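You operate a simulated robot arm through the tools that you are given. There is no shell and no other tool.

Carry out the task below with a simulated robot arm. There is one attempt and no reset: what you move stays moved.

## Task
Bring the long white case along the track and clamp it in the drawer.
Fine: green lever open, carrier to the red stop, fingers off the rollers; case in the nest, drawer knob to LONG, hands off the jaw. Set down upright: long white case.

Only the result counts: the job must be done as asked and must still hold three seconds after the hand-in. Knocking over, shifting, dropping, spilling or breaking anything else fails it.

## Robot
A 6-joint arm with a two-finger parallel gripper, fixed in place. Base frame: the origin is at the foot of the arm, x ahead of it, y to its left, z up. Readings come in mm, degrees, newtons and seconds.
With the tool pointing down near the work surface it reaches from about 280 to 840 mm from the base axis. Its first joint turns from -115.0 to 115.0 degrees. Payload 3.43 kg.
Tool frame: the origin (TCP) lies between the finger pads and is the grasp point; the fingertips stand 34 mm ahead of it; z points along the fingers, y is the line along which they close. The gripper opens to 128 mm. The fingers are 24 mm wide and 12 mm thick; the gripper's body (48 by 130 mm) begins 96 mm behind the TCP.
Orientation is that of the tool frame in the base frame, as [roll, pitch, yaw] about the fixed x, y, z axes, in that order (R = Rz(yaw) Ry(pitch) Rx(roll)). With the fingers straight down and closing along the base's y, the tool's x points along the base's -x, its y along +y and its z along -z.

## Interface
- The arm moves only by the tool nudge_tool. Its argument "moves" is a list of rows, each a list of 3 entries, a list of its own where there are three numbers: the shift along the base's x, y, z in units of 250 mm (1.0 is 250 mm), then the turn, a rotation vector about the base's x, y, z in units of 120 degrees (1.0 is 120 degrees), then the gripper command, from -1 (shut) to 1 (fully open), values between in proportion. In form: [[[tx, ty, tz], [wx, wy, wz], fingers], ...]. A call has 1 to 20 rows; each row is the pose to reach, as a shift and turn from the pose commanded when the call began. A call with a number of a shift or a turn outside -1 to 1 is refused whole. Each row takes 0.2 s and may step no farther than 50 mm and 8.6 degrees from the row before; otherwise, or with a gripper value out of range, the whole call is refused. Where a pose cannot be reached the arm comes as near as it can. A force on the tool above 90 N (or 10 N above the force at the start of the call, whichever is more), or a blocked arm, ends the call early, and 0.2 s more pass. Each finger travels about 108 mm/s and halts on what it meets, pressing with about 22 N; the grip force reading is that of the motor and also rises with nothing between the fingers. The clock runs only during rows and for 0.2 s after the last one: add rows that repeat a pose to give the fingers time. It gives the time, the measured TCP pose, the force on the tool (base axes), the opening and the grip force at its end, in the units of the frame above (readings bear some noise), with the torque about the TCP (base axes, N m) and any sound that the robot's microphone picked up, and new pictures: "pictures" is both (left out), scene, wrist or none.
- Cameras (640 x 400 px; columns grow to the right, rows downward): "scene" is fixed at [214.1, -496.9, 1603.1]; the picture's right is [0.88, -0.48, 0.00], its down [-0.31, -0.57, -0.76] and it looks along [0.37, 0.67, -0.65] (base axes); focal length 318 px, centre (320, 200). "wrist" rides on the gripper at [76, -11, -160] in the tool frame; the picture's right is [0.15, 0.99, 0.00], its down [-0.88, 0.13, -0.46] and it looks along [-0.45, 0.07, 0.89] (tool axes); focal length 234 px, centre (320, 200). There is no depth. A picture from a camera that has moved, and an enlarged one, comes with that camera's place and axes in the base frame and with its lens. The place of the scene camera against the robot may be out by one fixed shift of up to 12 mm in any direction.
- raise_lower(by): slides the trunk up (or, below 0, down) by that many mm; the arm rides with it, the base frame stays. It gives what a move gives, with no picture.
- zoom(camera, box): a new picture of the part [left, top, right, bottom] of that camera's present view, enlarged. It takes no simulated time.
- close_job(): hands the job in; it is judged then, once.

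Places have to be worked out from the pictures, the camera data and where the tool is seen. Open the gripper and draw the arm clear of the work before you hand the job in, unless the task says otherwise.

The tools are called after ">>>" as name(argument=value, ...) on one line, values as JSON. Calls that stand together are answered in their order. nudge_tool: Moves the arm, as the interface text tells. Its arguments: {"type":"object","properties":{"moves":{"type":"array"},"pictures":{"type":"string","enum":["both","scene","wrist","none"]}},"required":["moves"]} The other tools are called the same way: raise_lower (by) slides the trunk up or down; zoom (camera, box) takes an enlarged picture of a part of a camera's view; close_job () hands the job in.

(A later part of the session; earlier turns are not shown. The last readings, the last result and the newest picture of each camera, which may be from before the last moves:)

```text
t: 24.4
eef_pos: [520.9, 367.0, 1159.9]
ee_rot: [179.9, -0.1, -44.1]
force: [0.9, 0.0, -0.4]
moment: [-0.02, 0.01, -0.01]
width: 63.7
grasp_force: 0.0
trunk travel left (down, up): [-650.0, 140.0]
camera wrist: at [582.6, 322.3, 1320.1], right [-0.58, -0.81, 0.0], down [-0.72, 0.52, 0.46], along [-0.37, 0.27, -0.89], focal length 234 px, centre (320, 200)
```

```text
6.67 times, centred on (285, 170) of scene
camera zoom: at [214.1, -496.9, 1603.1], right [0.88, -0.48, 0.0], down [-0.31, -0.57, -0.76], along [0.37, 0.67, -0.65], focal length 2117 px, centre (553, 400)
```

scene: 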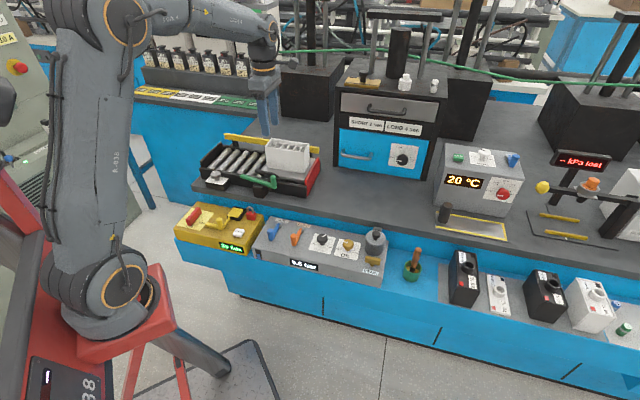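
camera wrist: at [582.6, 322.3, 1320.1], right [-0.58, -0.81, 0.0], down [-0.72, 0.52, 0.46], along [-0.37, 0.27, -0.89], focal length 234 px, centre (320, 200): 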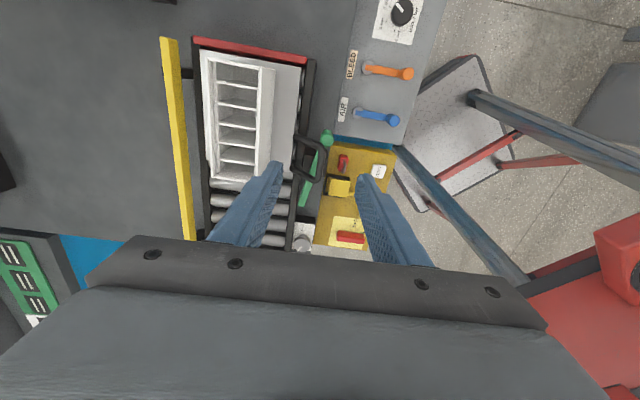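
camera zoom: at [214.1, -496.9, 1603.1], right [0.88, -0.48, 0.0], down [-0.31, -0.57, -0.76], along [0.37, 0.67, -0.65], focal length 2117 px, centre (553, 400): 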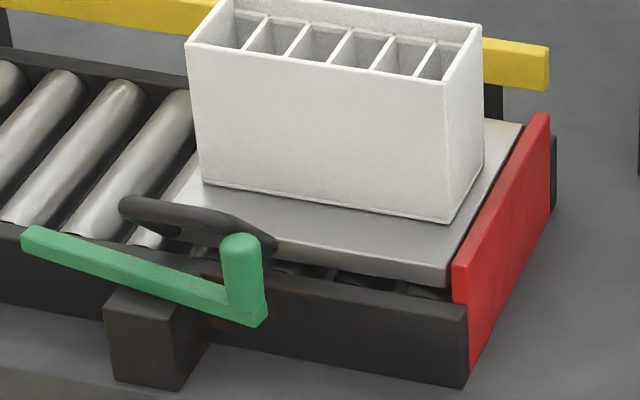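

>>> zoom(camera="wrist", box=[190, 25, 330, 95])

>>> zoom(camera="wrist", box=[280, 110, 350, 210])

>>> zoom(camera="wrist", box=[280, 30, 330, 80])

```text
4.57 times, centred on (260, 60) of wrist
camera zoom: at [582.6, 322.3, 1320.1], right [-0.58, -0.81, 0.0], down [-0.72, 0.52, 0.46], along [-0.37, 0.27, -0.89], focal length 1070 px, centre (594, 840)
```

zoom: 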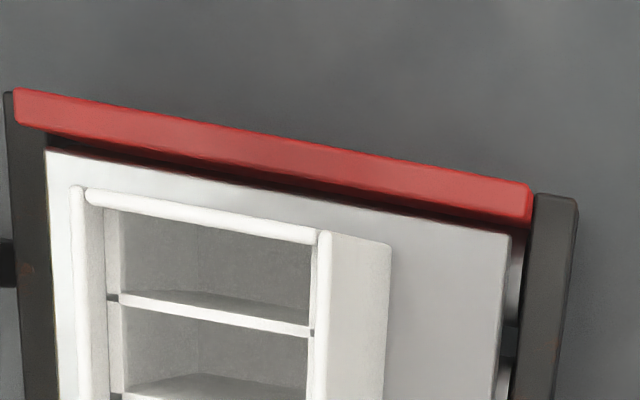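

```text
4.00 times, centred on (315, 160) of wrist
camera zoom: at [582.6, 322.3, 1320.1], right [-0.58, -0.81, 0.0], down [-0.72, 0.52, 0.46], along [-0.37, 0.27, -0.89], focal length 937 px, centre (340, 360)
```

zoom: 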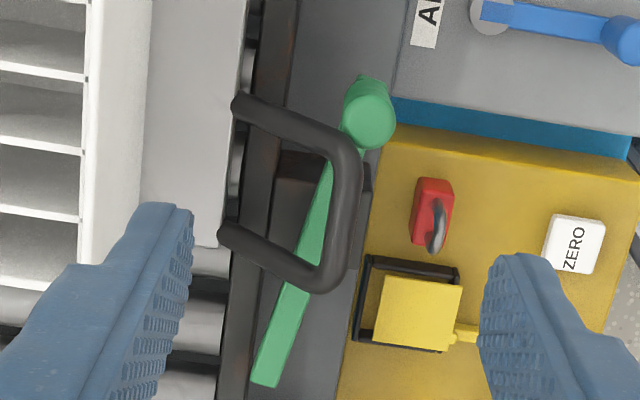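

```text
8.00 times, centred on (305, 55) of wrist
camera zoom: at [582.6, 322.3, 1320.1], right [-0.58, -0.81, 0.0], down [-0.72, 0.52, 0.46], along [-0.37, 0.27, -0.89], focal length 1873 px, centre (440, 1360)
```

zoom: 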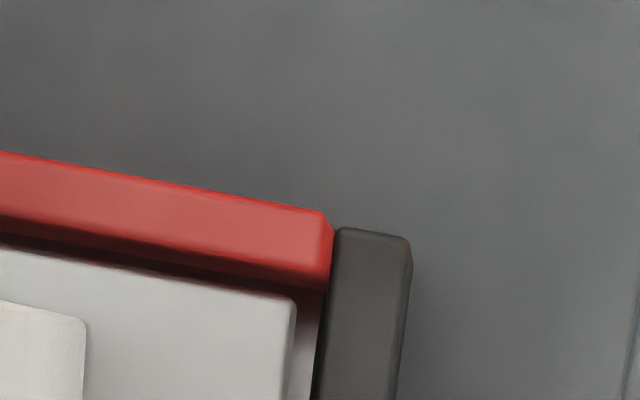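

From above there is a visible gap of roughly 5–6 mm between the carrier and the red stop, and the handle elbow rests against the lever grip. I'll close the fingers, come down on the inner side of the grip, and nudge it outward a few degrees so the handle can pass.

>>> nudge_tool(moves=[[[0.03, 0.015, -0.02], [0, 0, 0], -1], [[0.066, 0.032, -0.12], [0, 0, 0], -1], [[0.066, 0.032, -0.31], [0, 0, 0], -1], [[0.066, 0.032, -0.5], [0, 0, 0], -1], [[0.066, 0.032, -0.66], [0, 0, 0], -1]], pictures="both")

>>> zoom(camera="wrist", box=[220, 80, 400, 260])

>>> zoom(camera="scene", box=[245, 140, 325, 200])

```text
t: 25.6
eef_pos: [539.2, 371.9, 994.8]
ee_rot: [-179.9, 0.0, -44.0]
force: [-1.0, -0.2, 0.7]
moment: [0.01, -0.03, 0.02]
width: 0.0
grasp_force: 22.3
trunk travel left (down, up): [-650.0, 140.0]
camera wrist: at [601.1, 326.4, 1154.4], right [-0.58, -0.81, 0.0], down [-0.72, 0.52, 0.46], along [-0.37, 0.27, -0.89], focal length 234 px, centre (320, 200)
```

scene: 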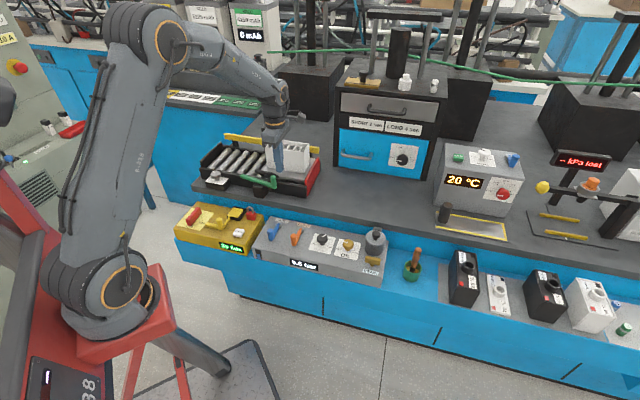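
wrist: 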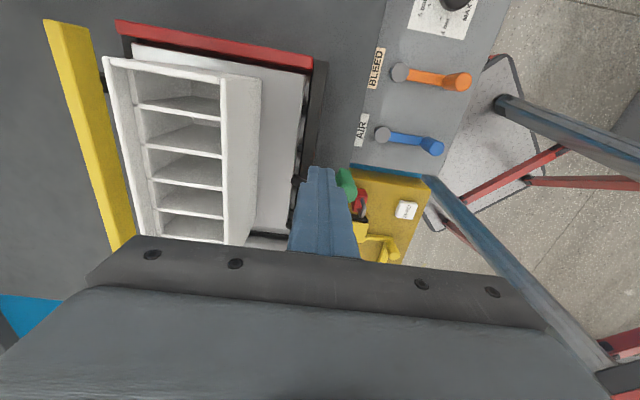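

```text
2.22 times, centred on (310, 170) of wrist
camera zoom: at [601.1, 326.4, 1154.4], right [-0.58, -0.81, 0.0], down [-0.72, 0.52, 0.46], along [-0.37, 0.27, -0.89], focal length 520 px, centre (342, 267)
```

zoom: 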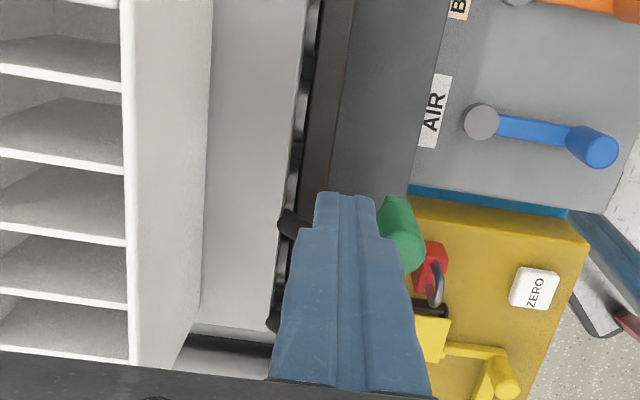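

```text
6.67 times, centred on (285, 170) of scene
camera zoom: at [214.1, -496.9, 1603.1], right [0.88, -0.48, 0.0], down [-0.31, -0.57, -0.76], along [0.37, 0.67, -0.65], focal length 2117 px, centre (553, 400)
```

zoom: 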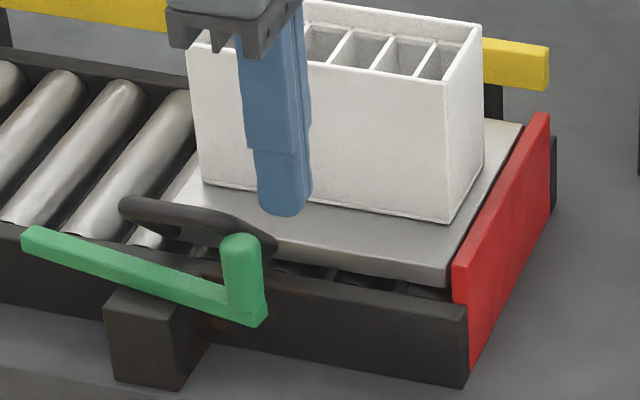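

The finger edge and grip edge look nearly aligned, so I'll shift 5 mm inward before descending the last 40 mm.

>>> nudge_tool(moves=[[[0.006, 0.023, 0], [0, 0, 0], -1], [[0.006, 0.023, -0.08], [0, 0, 0], -1], [[0.006, 0.023, -0.16], [0, 0, 0], -1]], pictures="both")

>>> zoom(camera="wrist", box=[220, 80, 400, 260])

>>> zoom(camera="scene", box=[245, 140, 325, 200])

```text
t: 26.4
eef_pos: [540.1, 379.8, 956.4]
ee_rot: [-180.0, 0.0, -44.0]
force: [0.0, -0.2, 0.5]
moment: [0.02, -0.03, 0.03]
width: 0.3
grasp_force: 21.7
trunk travel left (down, up): [-650.0, 140.0]
camera wrist: at [602.1, 334.0, 1115.3], right [-0.58, -0.81, 0.0], down [-0.72, 0.52, 0.46], along [-0.37, 0.27, -0.89], focal length 234 px, centre (320, 200)
```

scene: 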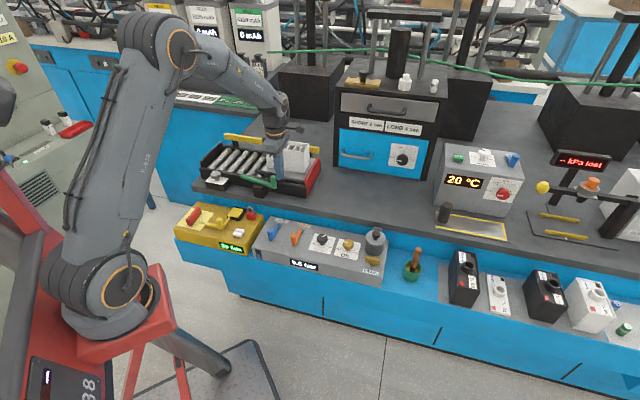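
wrist: 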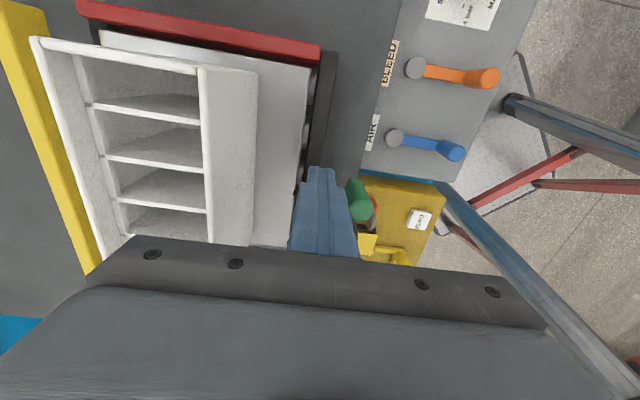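

```text
2.22 times, centred on (310, 170) of wrist
camera zoom: at [602.1, 334.0, 1115.3], right [-0.58, -0.81, 0.0], down [-0.72, 0.52, 0.46], along [-0.37, 0.27, -0.89], focal length 520 px, centre (342, 267)
```

zoom: 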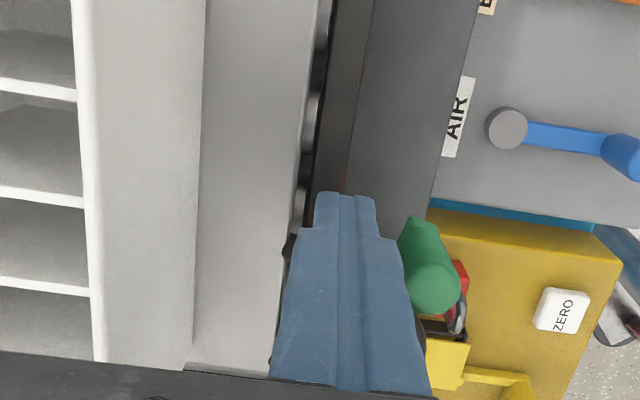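

```text
6.67 times, centred on (285, 170) of scene
camera zoom: at [214.1, -496.9, 1603.1], right [0.88, -0.48, 0.0], down [-0.31, -0.57, -0.76], along [0.37, 0.67, -0.65], focal length 2117 px, centre (553, 400)
```

zoom: 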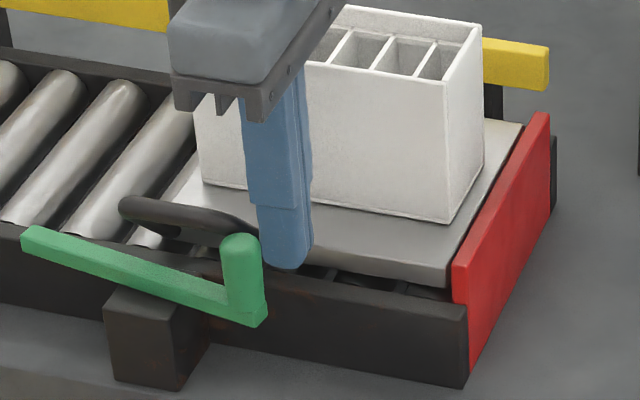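

The closed fingers are on the inner side of the grip with about 10 mm clearance. I'll push outward about 18 mm to move the grip about 7–8 mm.

>>> nudge_tool(moves=[[[-0.016, -0.0165, 0], [0, 0, 0], -1], [[-0.03, -0.031, 0], [0, 0, 0], -1], [[-0.042, -0.043, 0], [0, 0, 0], -1], [[-0.051, -0.0525, 0], [0, 0, 0], -1]], pictures="both")

>>> zoom(camera="wrist", box=[220, 80, 400, 260])

>>> zoom(camera="scene", box=[245, 140, 325, 200])

```text
t: 27.4
eef_pos: [526.3, 368.8, 955.3]
ee_rot: [-180.0, 0.1, -44.1]
force: [1.5, 0.0, -0.1]
moment: [0.01, 0.0, -0.03]
width: 0.0
grasp_force: 22.1
trunk travel left (down, up): [-650.0, 140.0]
camera wrist: at [587.9, 322.4, 1114.2], right [-0.58, -0.81, 0.0], down [-0.72, 0.52, 0.46], along [-0.37, 0.27, -0.89], focal length 234 px, centre (320, 200)
```

scene: 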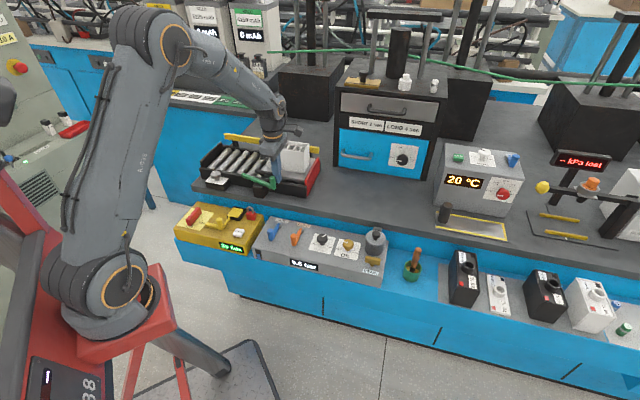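
wrist: 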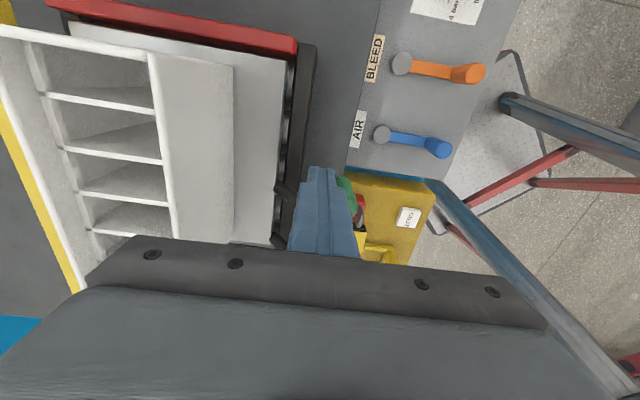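

```text
2.22 times, centred on (310, 170) of wrist
camera zoom: at [587.9, 322.4, 1114.2], right [-0.58, -0.81, 0.0], down [-0.72, 0.52, 0.46], along [-0.37, 0.27, -0.89], focal length 520 px, centre (342, 267)
```

zoom: 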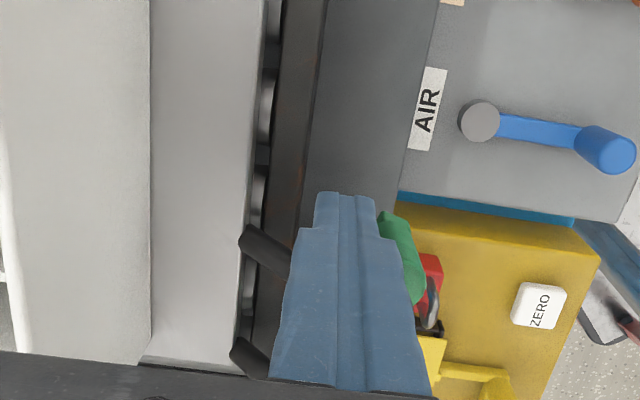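

```text
6.67 times, centred on (285, 170) of scene
camera zoom: at [214.1, -496.9, 1603.1], right [0.88, -0.48, 0.0], down [-0.31, -0.57, -0.76], along [0.37, 0.67, -0.65], focal length 2117 px, centre (553, 400)
```

zoom: 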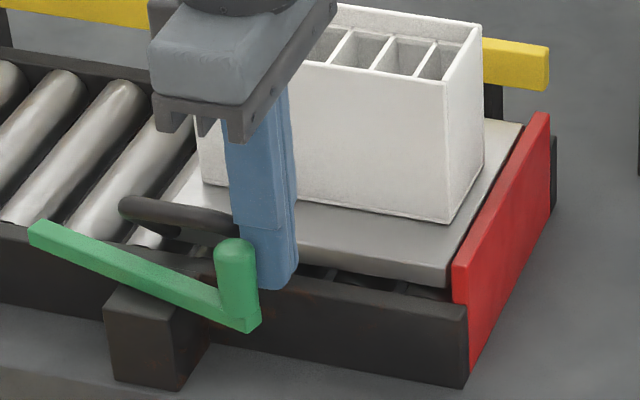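

The grip moved about 6 mm outward with negligible force. I'll push 4 mm more for margin, then back off and rise.

>>> nudge_tool(moves=[[[-0.006, -0.006, 0], [0, 0, 0], -1], [[-0.012, -0.012, 0], [0, 0, 0], -1], [[0.01, 0.01, 0], [0, 0, 0], -1], [[0.02, 0.02, 0.02], [0, 0, 0], -1], [[0.02, 0.02, 0.2], [0, 0, 0], -1], [[0.02, 0.02, 0.38], [0, 0, 0], -1], [[-0.02, 0.05, 0.52], [0, 0, 0], -0.6], [[-0.1, 0.11, 0.62], [0, 0, 0], -0.4]], pictures="both")

>>> zoom(camera="wrist", box=[250, 60, 390, 220])

>>> zoom(camera="scene", box=[245, 140, 325, 200])

```text
t: 29.2
eef_pos: [500.7, 396.3, 1110.3]
ee_rot: [-179.9, 0.0, -44.0]
force: [1.0, 0.7, -0.8]
moment: [0.03, 0.05, 0.0]
width: 38.3
grasp_force: 0.1
trunk travel left (down, up): [-650.0, 140.0]
camera wrist: at [562.6, 351.2, 1268.9], right [-0.58, -0.81, 0.0], down [-0.72, 0.52, 0.46], along [-0.37, 0.27, -0.89], focal length 234 px, centre (320, 200)
```

scene: 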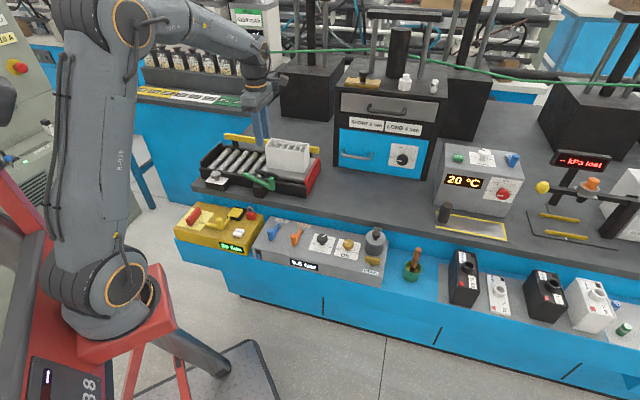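
wrist: 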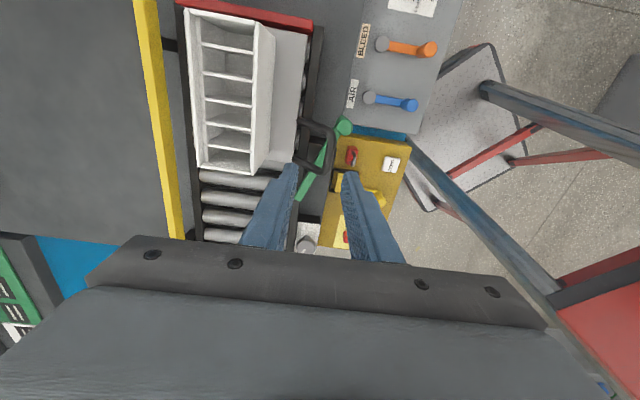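

```text
2.50 times, centred on (320, 140) of wrist
camera zoom: at [562.6, 351.2, 1268.9], right [-0.58, -0.81, 0.0], down [-0.72, 0.52, 0.46], along [-0.37, 0.27, -0.89], focal length 585 px, centre (320, 350)
```

zoom: 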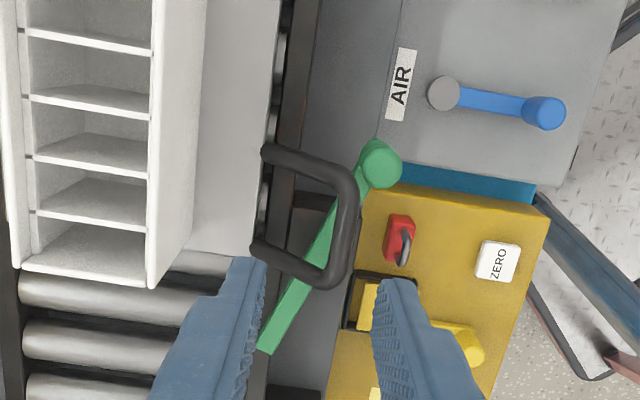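

```text
6.67 times, centred on (285, 170) of scene
camera zoom: at [214.1, -496.9, 1603.1], right [0.88, -0.48, 0.0], down [-0.31, -0.57, -0.76], along [0.37, 0.67, -0.65], focal length 2117 px, centre (553, 400)
```

zoom: 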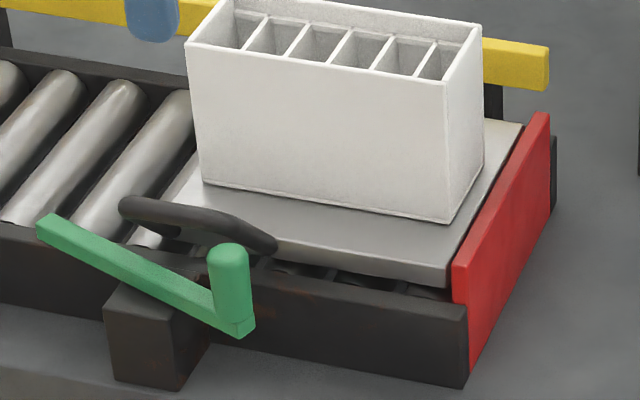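

The grip now sits just outside the handle bar's path, and the carrier has already cleared the lever tip. I'll re-grip the handle at about (484.5, 394) and finish the last few millimetres.

>>> nudge_tool(moves=[[[-0.03, -0.005, -0.06], [0, 0, 0], -0.3], [[-0.065, -0.01, -0.2], [0, 0, 0], -0.3], [[-0.065, -0.01, -0.38], [0, 0, 0], -0.3], [[-0.065, -0.01, -0.48], [0, 0, 0], -0.3]], pictures="both")

>>> zoom(camera="wrist", box=[220, 80, 400, 260])

```text
t: 30.2
eef_pos: [484.6, 393.3, 989.7]
ee_rot: [180.0, 0.0, -44.0]
force: [0.3, -0.5, -1.0]
moment: [0.03, -0.04, 0.02]
width: 44.7
grasp_force: 0.1
trunk travel left (down, up): [-650.0, 140.0]
camera wrist: at [546.9, 347.5, 1148.7], right [-0.58, -0.81, 0.0], down [-0.72, 0.52, 0.46], along [-0.37, 0.27, -0.89], focal length 234 px, centre (320, 200)
```

scene: 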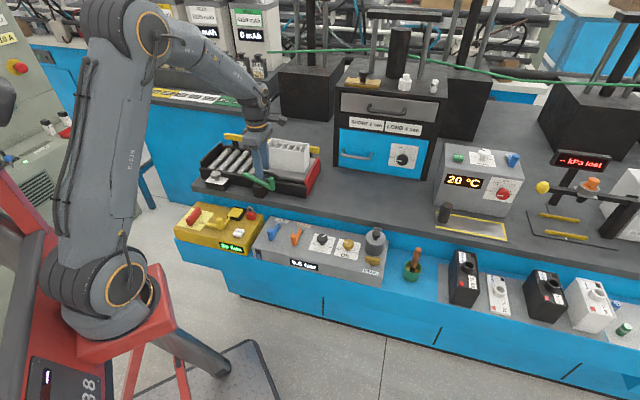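
wrist: 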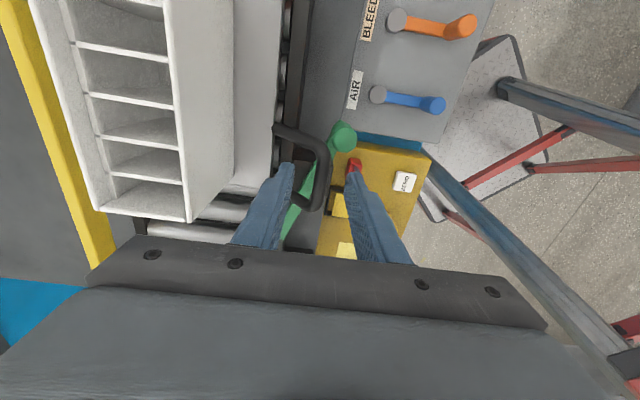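

```text
2.22 times, centred on (310, 170) of wrist
camera zoom: at [546.9, 347.5, 1148.7], right [-0.58, -0.81, 0.0], down [-0.72, 0.52, 0.46], along [-0.37, 0.27, -0.89], focal length 520 px, centre (342, 267)
```

zoom: 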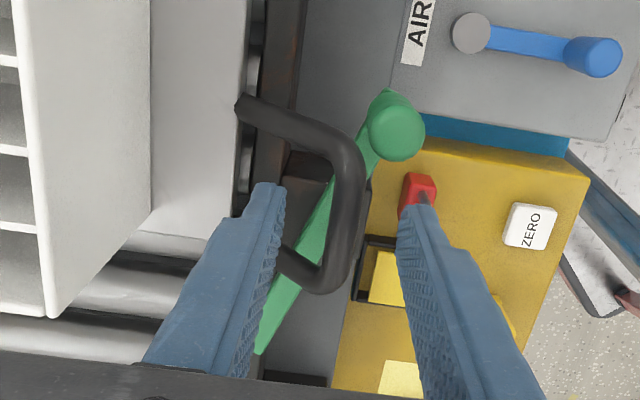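

The bar is between the fingers. I'll descend to z≈966 and grip it.

>>> nudge_tool(moves=[[[0, 0, -0.05], [0, 0, 0], -0.3], [[0, 0, -0.094], [0, 0, 0], -0.3], [[0, 0, -0.094], [0, 0, 0], -1], [[0, 0, -0.094], [0, 0, 0], -1], [[0, 0, -0.094], [0, 0, 0], -1]], pictures="none")

```text
t: 31.4
eef_pos: [485.6, 392.9, 965.4]
ee_rot: [-179.9, 0.0, -44.0]
force: [10.0, 9.3, -2.1]
moment: [-0.04, -0.09, 0.25]
width: 11.5
grasp_force: 45.0
trunk travel left (down, up): [-650.0, 140.0]
```

Gripped, with a slight inward load. I'll correct 1.5 mm inward and push 5 mm along the track.

>>> nudge_tool(moves=[[[0.005, 0.004, 0], [0, 0, 0], -1], [[0.012, -0.003, 0], [0, 0, 0], -1], [[0.019, -0.01, 0], [0, 0, 0], -1], [[0.019, -0.01, 0], [0, 0, 0], -1]], pictures="wrist")

>>> zoom(camera="wrist", box=[290, 90, 370, 170])

>>> zoom(camera="scene", box=[245, 140, 325, 200])

```text
t: 32.4
eef_pos: [486.4, 391.6, 965.2]
ee_rot: [180.0, 0.0, -44.0]
force: [-25.5, 27.2, -3.6]
moment: [0.19, 0.16, 1.12]
width: 12.0
grasp_force: 45.6
trunk travel left (down, up): [-650.0, 140.0]
camera wrist: at [549.2, 346.3, 1124.6], right [-0.58, -0.81, 0.0], down [-0.72, 0.52, 0.46], along [-0.37, 0.26, -0.89], focal length 234 px, centre (320, 200)
```

wrist: 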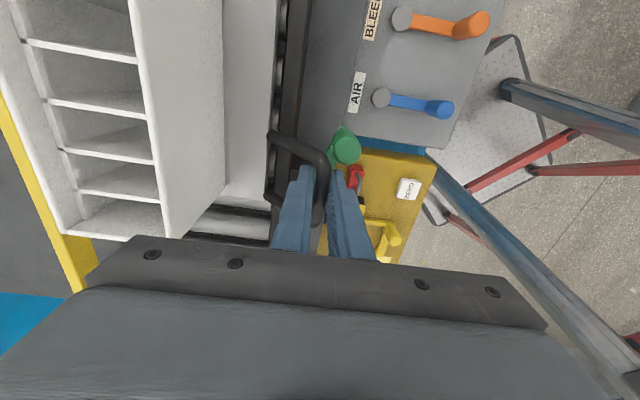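

```text
5.00 times, centred on (330, 130) of wrist
camera zoom: at [549.2, 346.3, 1124.6], right [-0.58, -0.81, 0.0], down [-0.72, 0.52, 0.46], along [-0.37, 0.26, -0.89], focal length 1171 px, centre (270, 550)
```

zoom: 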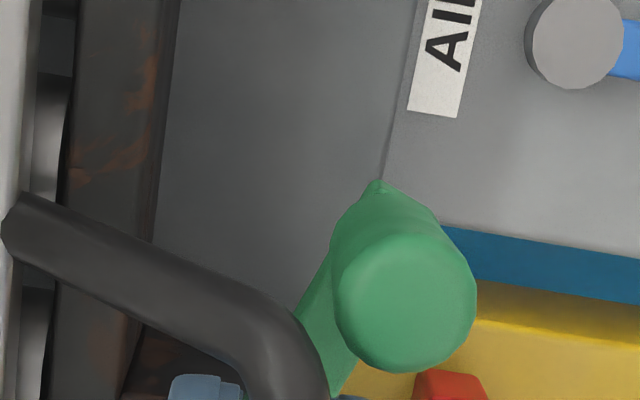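

```text
6.67 times, centred on (285, 170) of scene
camera zoom: at [214.1, -496.9, 1603.1], right [0.88, -0.48, 0.0], down [-0.31, -0.57, -0.76], along [0.37, 0.67, -0.65], focal length 2117 px, centre (553, 400)
```

zoom: 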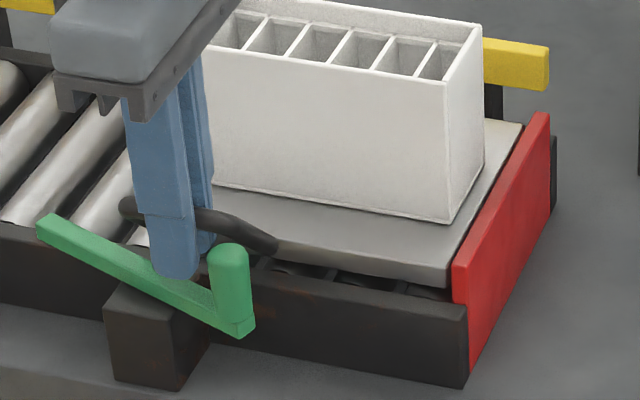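

The lever grip is now clear of the handle, yet the carrier still resists about 37 N at exactly the same place, so it is firmly against the red stop. I'll unload, release the handle, and move to the outer side of the lever grip to set it back to its fully open stop.

>>> nudge_tool(moves=[[[0.008, 0, 0], [0, 0, 0], -1], [[0.008, 0, 0], [0, 0, 0], -0.35], [[0.008, 0, 0], [0, 0, 0], -0.35], [[0.008, 0, 0.18], [0, 0, 0], -0.35], [[0.008, 0, 0.36], [0, 0, 0], -0.35], [[-0.01, -0.1, 0.45], [0, 0, 0], -0.8], [[-0.03, -0.19, 0.45], [0, 0, 0], -1], [[-0.039, -0.238, 0.42], [0, 0, 0], -1], [[-0.039, -0.238, 0.26], [0, 0, 0], -1]], pictures="both")

>>> zoom(camera="wrist", box=[220, 80, 400, 260])

>>> zoom(camera="scene", box=[245, 140, 325, 200])

```text
t: 34.4
eef_pos: [479.8, 330.0, 1031.0]
ee_rot: [-179.8, 0.0, -44.1]
force: [-1.0, -0.4, 0.5]
moment: [0.01, -0.04, 0.0]
width: 0.0
grasp_force: 21.8
trunk travel left (down, up): [-650.0, 140.0]
camera wrist: at [541.2, 285.1, 1190.2], right [-0.58, -0.81, 0.0], down [-0.72, 0.52, 0.46], along [-0.37, 0.27, -0.89], focal length 234 px, centre (320, 200)
```

scene: 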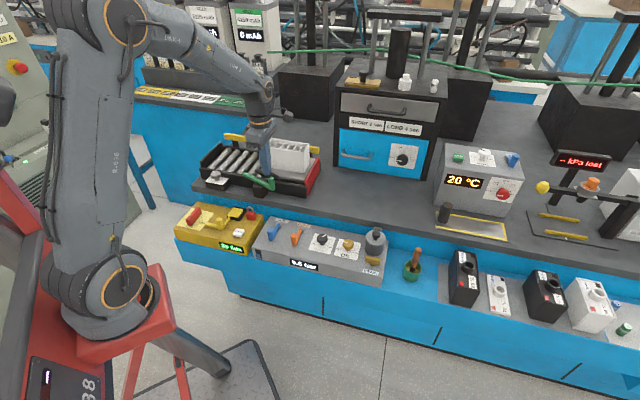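
wrist: 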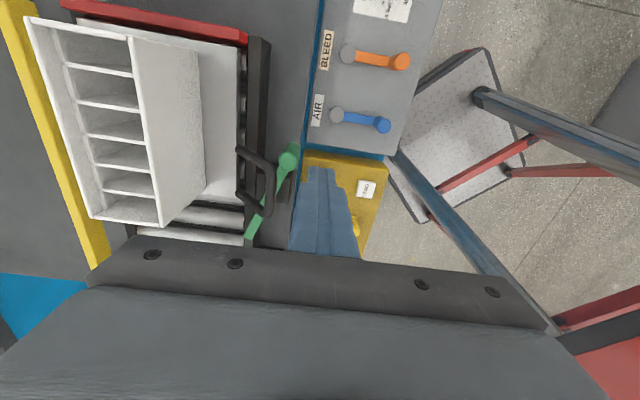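

```text
2.22 times, centred on (310, 170) of wrist
camera zoom: at [541.2, 285.1, 1190.2], right [-0.58, -0.81, 0.0], down [-0.72, 0.52, 0.46], along [-0.37, 0.27, -0.89], focal length 520 px, centre (342, 267)
```

zoom: 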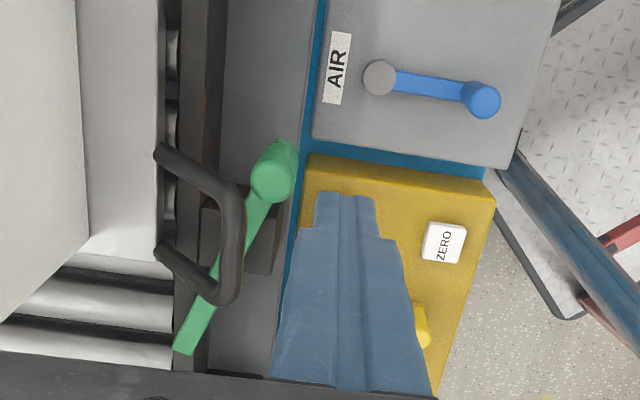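

```text
6.67 times, centred on (285, 170) of scene
camera zoom: at [214.1, -496.9, 1603.1], right [0.88, -0.48, 0.0], down [-0.31, -0.57, -0.76], along [0.37, 0.67, -0.65], focal length 2117 px, centre (553, 400)
```

zoom: 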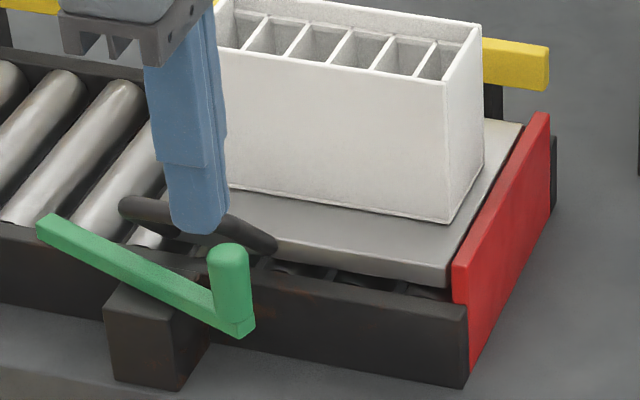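

The carrier stayed put against the stop. The closed fingers are aligned with the grip about 12 mm outside it, so I'll descend and push inward gently until the lever meets its open stop.

>>> nudge_tool(moves=[[[0, 0, -0.15], [0, 0, 0], -1], [[0, 0, -0.3], [0, 0, 0], -1], [[0.028, 0.028, -0.3], [0, 0, 0], -1], [[0.044, 0.045, -0.3], [0, 0, 0], -1], [[0.056, 0.057, -0.3], [0, 0, 0], -1]], pictures="both")

>>> zoom(camera="wrist", box=[220, 80, 400, 260])

>>> zoom(camera="scene", box=[245, 140, 325, 200])

```text
t: 35.6
eef_pos: [492.5, 344.7, 955.4]
ee_rot: [-180.0, 0.0, -44.1]
force: [-0.1, -2.1, 0.3]
moment: [0.0, 0.01, -0.02]
width: 0.2
grasp_force: 22.4
trunk travel left (down, up): [-650.0, 140.0]
camera wrist: at [555.2, 299.2, 1115.6], right [-0.58, -0.81, 0.0], down [-0.72, 0.52, 0.46], along [-0.37, 0.27, -0.89], focal length 234 px, centre (320, 200)
```

scene: 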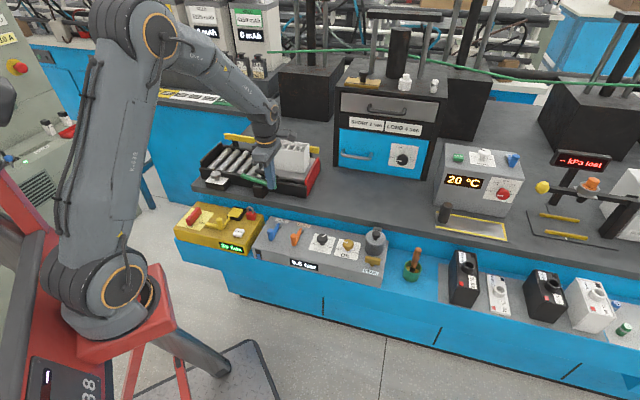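
wrist: 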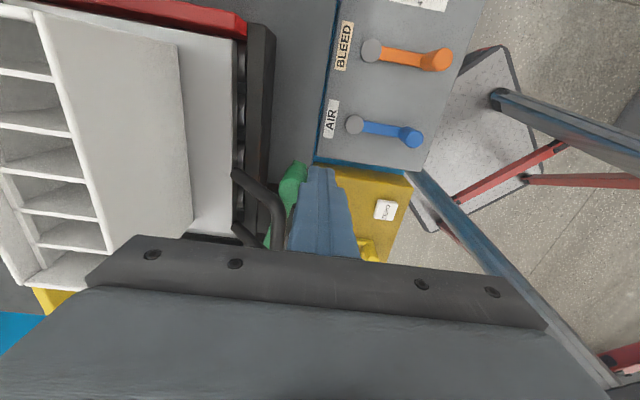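

```text
2.22 times, centred on (310, 170) of wrist
camera zoom: at [555.2, 299.2, 1115.6], right [-0.58, -0.81, 0.0], down [-0.72, 0.52, 0.46], along [-0.37, 0.27, -0.89], focal length 520 px, centre (342, 267)
```

zoom: 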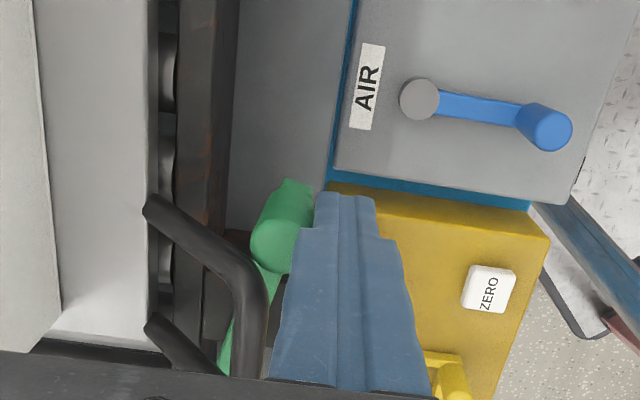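

```text
6.67 times, centred on (285, 170) of scene
camera zoom: at [214.1, -496.9, 1603.1], right [0.88, -0.48, 0.0], down [-0.31, -0.57, -0.76], along [0.37, 0.67, -0.65], focal length 2117 px, centre (553, 400)
```

zoom: 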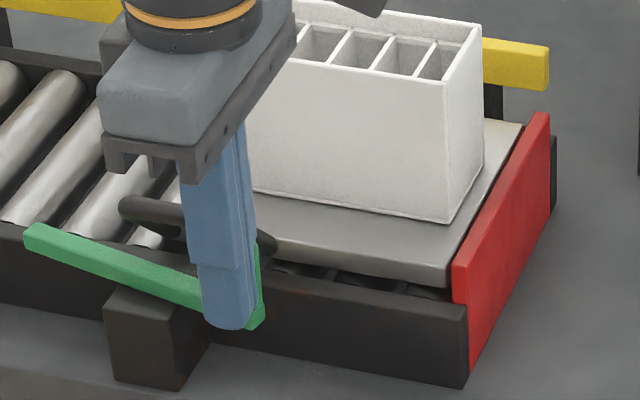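

The lever is almost back to its earlier open position with very little force. I'll push about 4 mm more until it meets the stop, then back off.

>>> nudge_tool(moves=[[[0.006, 0.006, 0], [0, 0, 0], -1], [[0.011, 0.011, 0], [0, 0, 0], -1], [[0.011, 0.011, 0], [0, 0, 0], -1]], pictures="none")

>>> zoom(camera="scene", box=[245, 140, 325, 200])

```text
t: 36.4
eef_pos: [494.7, 347.4, 955.3]
ee_rot: [179.9, -0.1, -44.1]
force: [-6.5, -8.4, 3.4]
moment: [-0.04, 0.05, -0.03]
width: 0.2
grasp_force: 21.8
trunk travel left (down, up): [-650.0, 140.0]
```

```text
6.67 times, centred on (285, 170) of scene
camera zoom: at [214.1, -496.9, 1603.1], right [0.88, -0.48, 0.0], down [-0.31, -0.57, -0.76], along [0.37, 0.67, -0.65], focal length 2117 px, centre (553, 400)
```

zoom: 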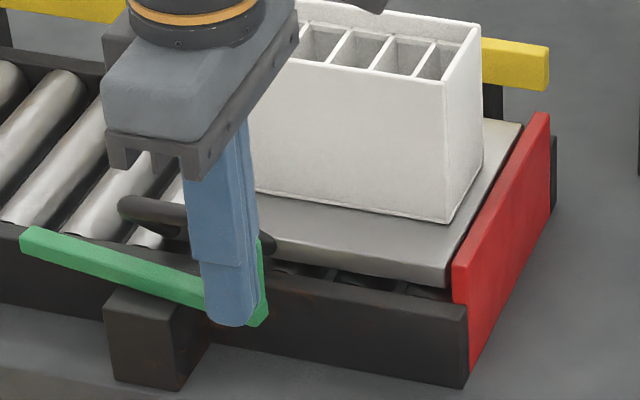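

The lever is against its open stop again at about 10 N. Now I'll back off, rise, and move to open space in front of the drawer unit to reorient the tool.

>>> nudge_tool(moves=[[[-0.03, -0.03, 0], [0, 0, 0], -1], [[-0.06, -0.06, 0.05], [0, 0, 0], -0.5], [[-0.06, -0.06, 0.22], [0, 0, 0], 0], [[-0.06, -0.06, 0.4], [0, 0, 0], 0], [[-0.02, -0.06, 0.55], [0, 0, 0], 0], [[0.08, -0.08, 0.66], [0, 0, 0], 0], [[0.2, -0.1, 0.75], [0, 0, 0], 0], [[0.32, -0.12, 0.78], [0, 0, 0], 0], [[0.43, -0.13, 0.78], [0, 0, 0], 0]], pictures="both")

>>> zoom(camera="scene", box=[190, 120, 340, 210])

```text
t: 38.4
eef_pos: [605.8, 316.4, 1150.5]
ee_rot: [-179.9, 0.0, -44.1]
force: [-0.3, 0.5, 1.0]
moment: [0.01, -0.04, -0.02]
width: 64.0
grasp_force: 0.1
trunk travel left (down, up): [-650.0, 140.0]
camera wrist: at [666.7, 271.3, 1310.0], right [-0.58, -0.81, 0.0], down [-0.72, 0.52, 0.46], along [-0.37, 0.27, -0.89], focal length 234 px, centre (320, 200)
```

scene: 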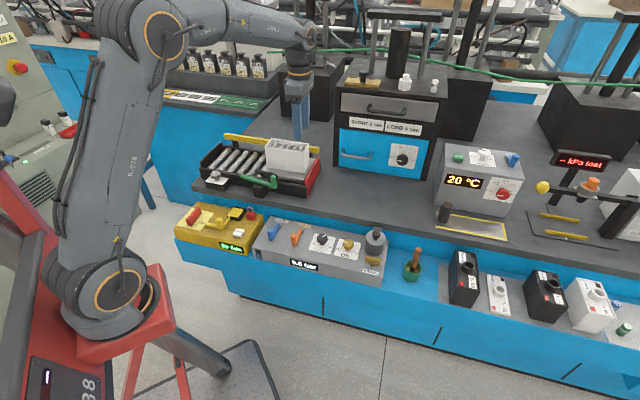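
wrist: 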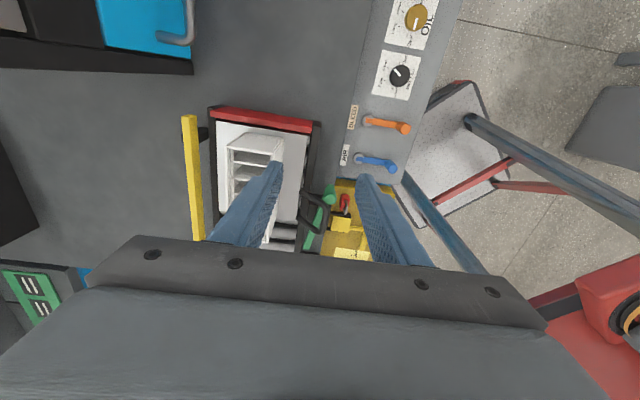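

```text
4.27 times, centred on (265, 165) of scene
camera zoom: at [214.1, -496.9, 1603.1], right [0.88, -0.48, 0.0], down [-0.31, -0.57, -0.76], along [0.37, 0.67, -0.65], focal length 1355 px, centre (555, 349)
```

zoom: 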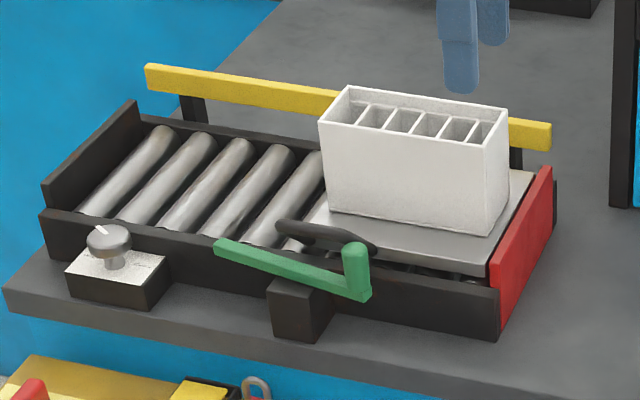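

The lever is open and the carrier is at the stop. Now I'll rotate the tool from pointing down toward horizontal, facing the drawer front, starting with half the turn.

>>> nudge_tool(moves=[[[0, 0, 0], [0.049, -0.0475, 0], 0], [[0, 0, 0], [0.098, -0.095, 0], 0], [[0, 0, 0], [0.147, -0.1425, 0], 0], [[0.02, 0, 0], [0.196, -0.19, 0], 0], [[0.04, 0, 0], [0.245, -0.2375, 0], 0], [[0.06, 0, 0], [0.294, -0.285, 0], 0]], pictures="both")

```text
t: 39.8
eef_pos: [619.7, 316.1, 1155.1]
ee_rot: [-131.4, 0.0, -44.4]
force: [-0.2, 0.2, 0.1]
moment: [0.0, 0.01, 0.02]
width: 64.2
grasp_force: 0.0
out of reach, approached as far as the arm can: row 6
trunk travel left (down, up): [-650.0, 140.0]
camera wrist: at [595.4, 182.5, 1269.8], right [-0.35, -0.57, -0.74], down [-0.93, 0.31, 0.2], along [0.11, 0.76, -0.64], focal length 234 px, centre (320, 200)
```

scene: 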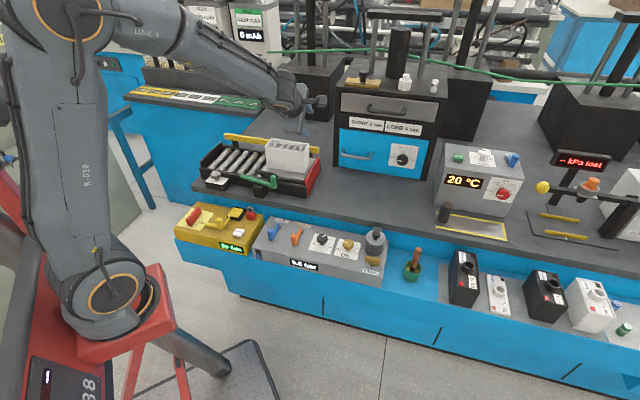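
wrist: 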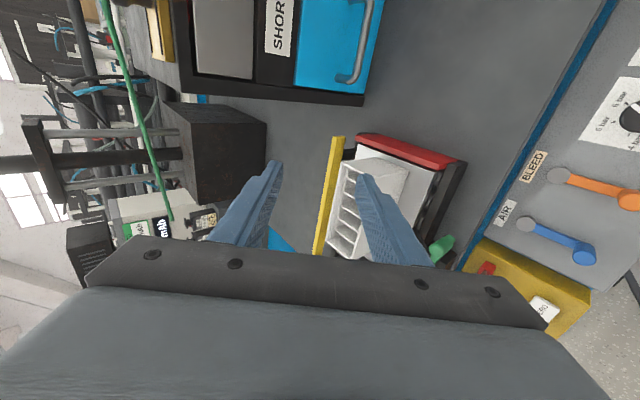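

The sideways tilt hit a joint limit, since the last joint is turned far from neutral. I'll roll the gripper 180° about its own axis, which leaves the symmetric fingers in the same grasp plane, and begin with the first 90°.

>>> nudge_tool(moves=[[[0, 0, 0], [0.036, 0.0368, -0.0447], 0], [[0, 0, 0], [0.0718, 0.0736, -0.0895], 0], [[0, 0, 0], [0.1077, 0.1105, -0.1342], 0], [[0, 0, 0], [0.1436, 0.1473, -0.1789], 0], [[0, 0, 0], [0.1795, 0.1841, -0.2236], 0], [[0, 0, 0], [0.2155, 0.2209, -0.2684], 0], [[0, 0, 0], [0.2514, 0.2577, -0.3131], 0], [[0, 0, 0], [0.2873, 0.2945, -0.3578], 0], [[0, 0, 0], [0.3232, 0.3314, -0.4025], 0], [[0, 0, 0], [0.3591, 0.3682, -0.4473], 0], [[0, 0, 0], [0.395, 0.405, -0.492], 0]], pictures="scene")

```text
t: 42.2
eef_pos: [619.5, 317.8, 1155.9]
ee_rot: [-179.8, 49.0, -134.2]
force: [-0.6, -0.2, 0.1]
moment: [-0.01, -0.02, 0.0]
width: 64.1
grasp_force: 0.0
trunk travel left (down, up): [-650.0, 140.0]
```

scene: 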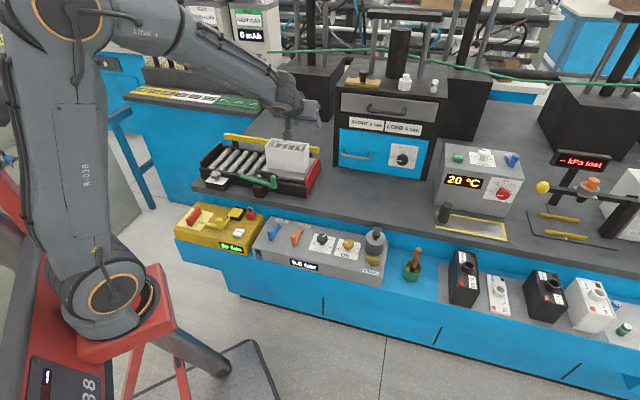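

The roll works and it's now at mid-roll. I'll do the remaining 90° roll.

>>> nudge_tool(moves=[[[0, 0, 0], [0.036, 0.0368, -0.0447], 0], [[0, 0, 0], [0.0718, 0.0736, -0.0895], 0], [[0, 0, 0], [0.1077, 0.1105, -0.1342], 0], [[0, 0, 0], [0.1436, 0.1473, -0.1789], 0], [[0, 0, 0], [0.1795, 0.1841, -0.2236], 0], [[0, 0, 0], [0.2155, 0.2209, -0.2684], 0], [[0, 0, 0], [0.2514, 0.2577, -0.3131], 0], [[0, 0, 0], [0.2873, 0.2945, -0.3578], 0], [[0, 0, 0], [0.3232, 0.3314, -0.4025], 0], [[0, 0, 0], [0.3591, 0.3682, -0.4473], 0], [[0, 0, 0], [0.395, 0.405, -0.492], 0]], pictures="both")

```text
t: 44.6
eef_pos: [619.3, 317.7, 1155.1]
ee_rot: [131.3, 0.1, 135.6]
force: [-0.7, -0.4, -0.6]
moment: [0.0, -0.04, -0.02]
width: 64.2
grasp_force: 0.1
trunk travel left (down, up): [-650.0, 140.0]
camera wrist: at [475.7, 278.3, 1252.3], right [0.35, 0.57, 0.74], down [0.45, -0.8, 0.4], along [0.82, 0.19, -0.53], focal length 234 px, centre (320, 200)
```

scene: 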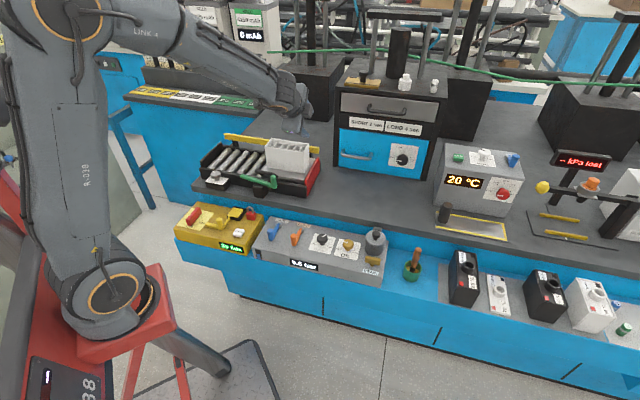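
wrist: 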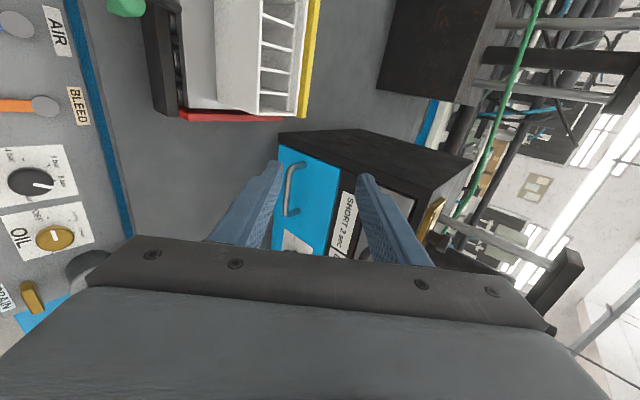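

Now I'll tilt the remaining 41° to horizontal while moving toward a standoff point in front of the drawer handle.

>>> nudge_tool(moves=[[[0.08, -0.05, 0], [0.049, -0.048, 0], 0], [[0.16, -0.1, -0.02], [0.0985, -0.096, 0], 0], [[0.24, -0.15, -0.05], [0.148, -0.144, 0], 0], [[0.32, -0.2, -0.09], [0.197, -0.192, 0], 0], [[0.4, -0.24, -0.14], [0.2465, -0.24, 0], 0], [[0.46, -0.27, -0.2], [0.2465, -0.24, 0], 0]], pictures="both")

```text
t: 46.0
eef_pos: [733.2, 250.4, 1104.9]
ee_rot: [89.8, 0.1, 135.6]
force: [-0.7, 0.2, 0.2]
moment: [-0.01, 0.0, -0.03]
width: 64.1
grasp_force: 0.0
trunk travel left (down, up): [-650.0, 140.0]
camera wrist: at [567.2, 189.1, 1093.6], right [-0.11, 0.1, 0.99], down [0.31, -0.94, 0.13], along [0.94, 0.32, 0.07], focal length 234 px, centre (320, 200)
```

scene: 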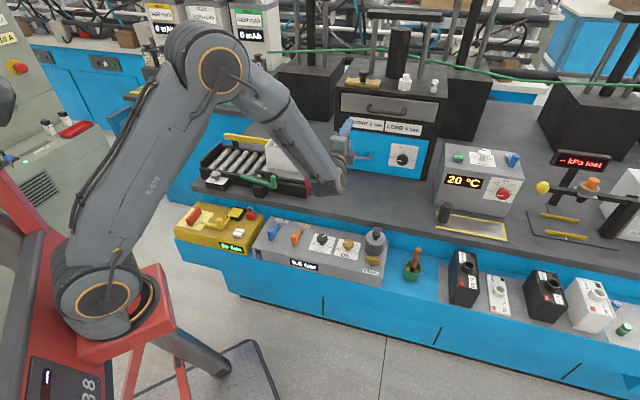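
wrist: 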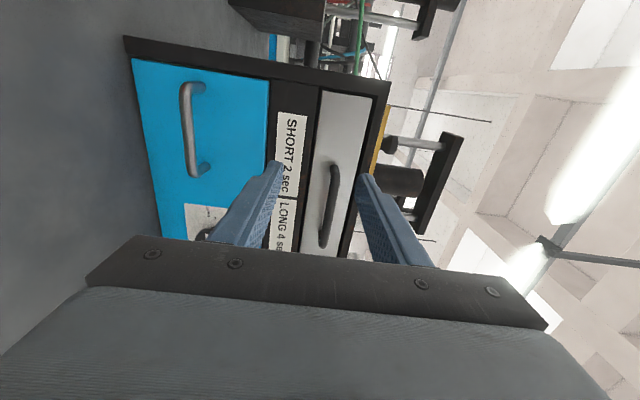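

The tool is horizontal, facing the drawer front. I'll zoom in on the handle to locate it before approaching.

>>> zoom(camera="wrist", box=[130, 60, 270, 250])

>>> zoom(camera="scene", box=[320, 90, 440, 190])

```text
2.11 times, centred on (200, 155) of wrist
camera zoom: at [567.2, 189.1, 1093.6], right [-0.11, 0.1, 0.99], down [0.31, -0.94, 0.13], along [0.94, 0.32, 0.07], focal length 493 px, centre (573, 295)
```

zoom: 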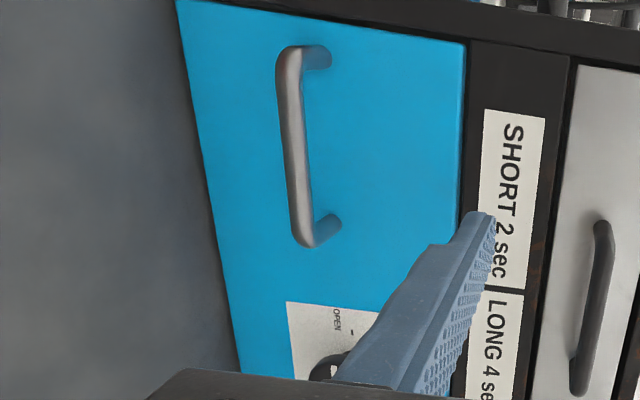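

```text
4.00 times, centred on (380, 140) of scene
camera zoom: at [214.1, -496.9, 1603.1], right [0.88, -0.48, 0.0], down [-0.31, -0.57, -0.76], along [0.37, 0.67, -0.65], focal length 1270 px, centre (80, 440)
```

zoom: 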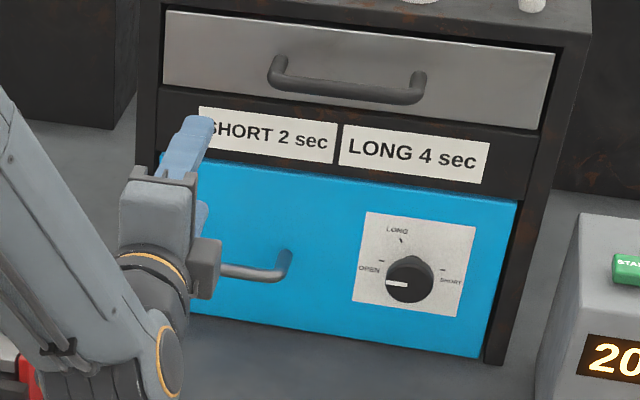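

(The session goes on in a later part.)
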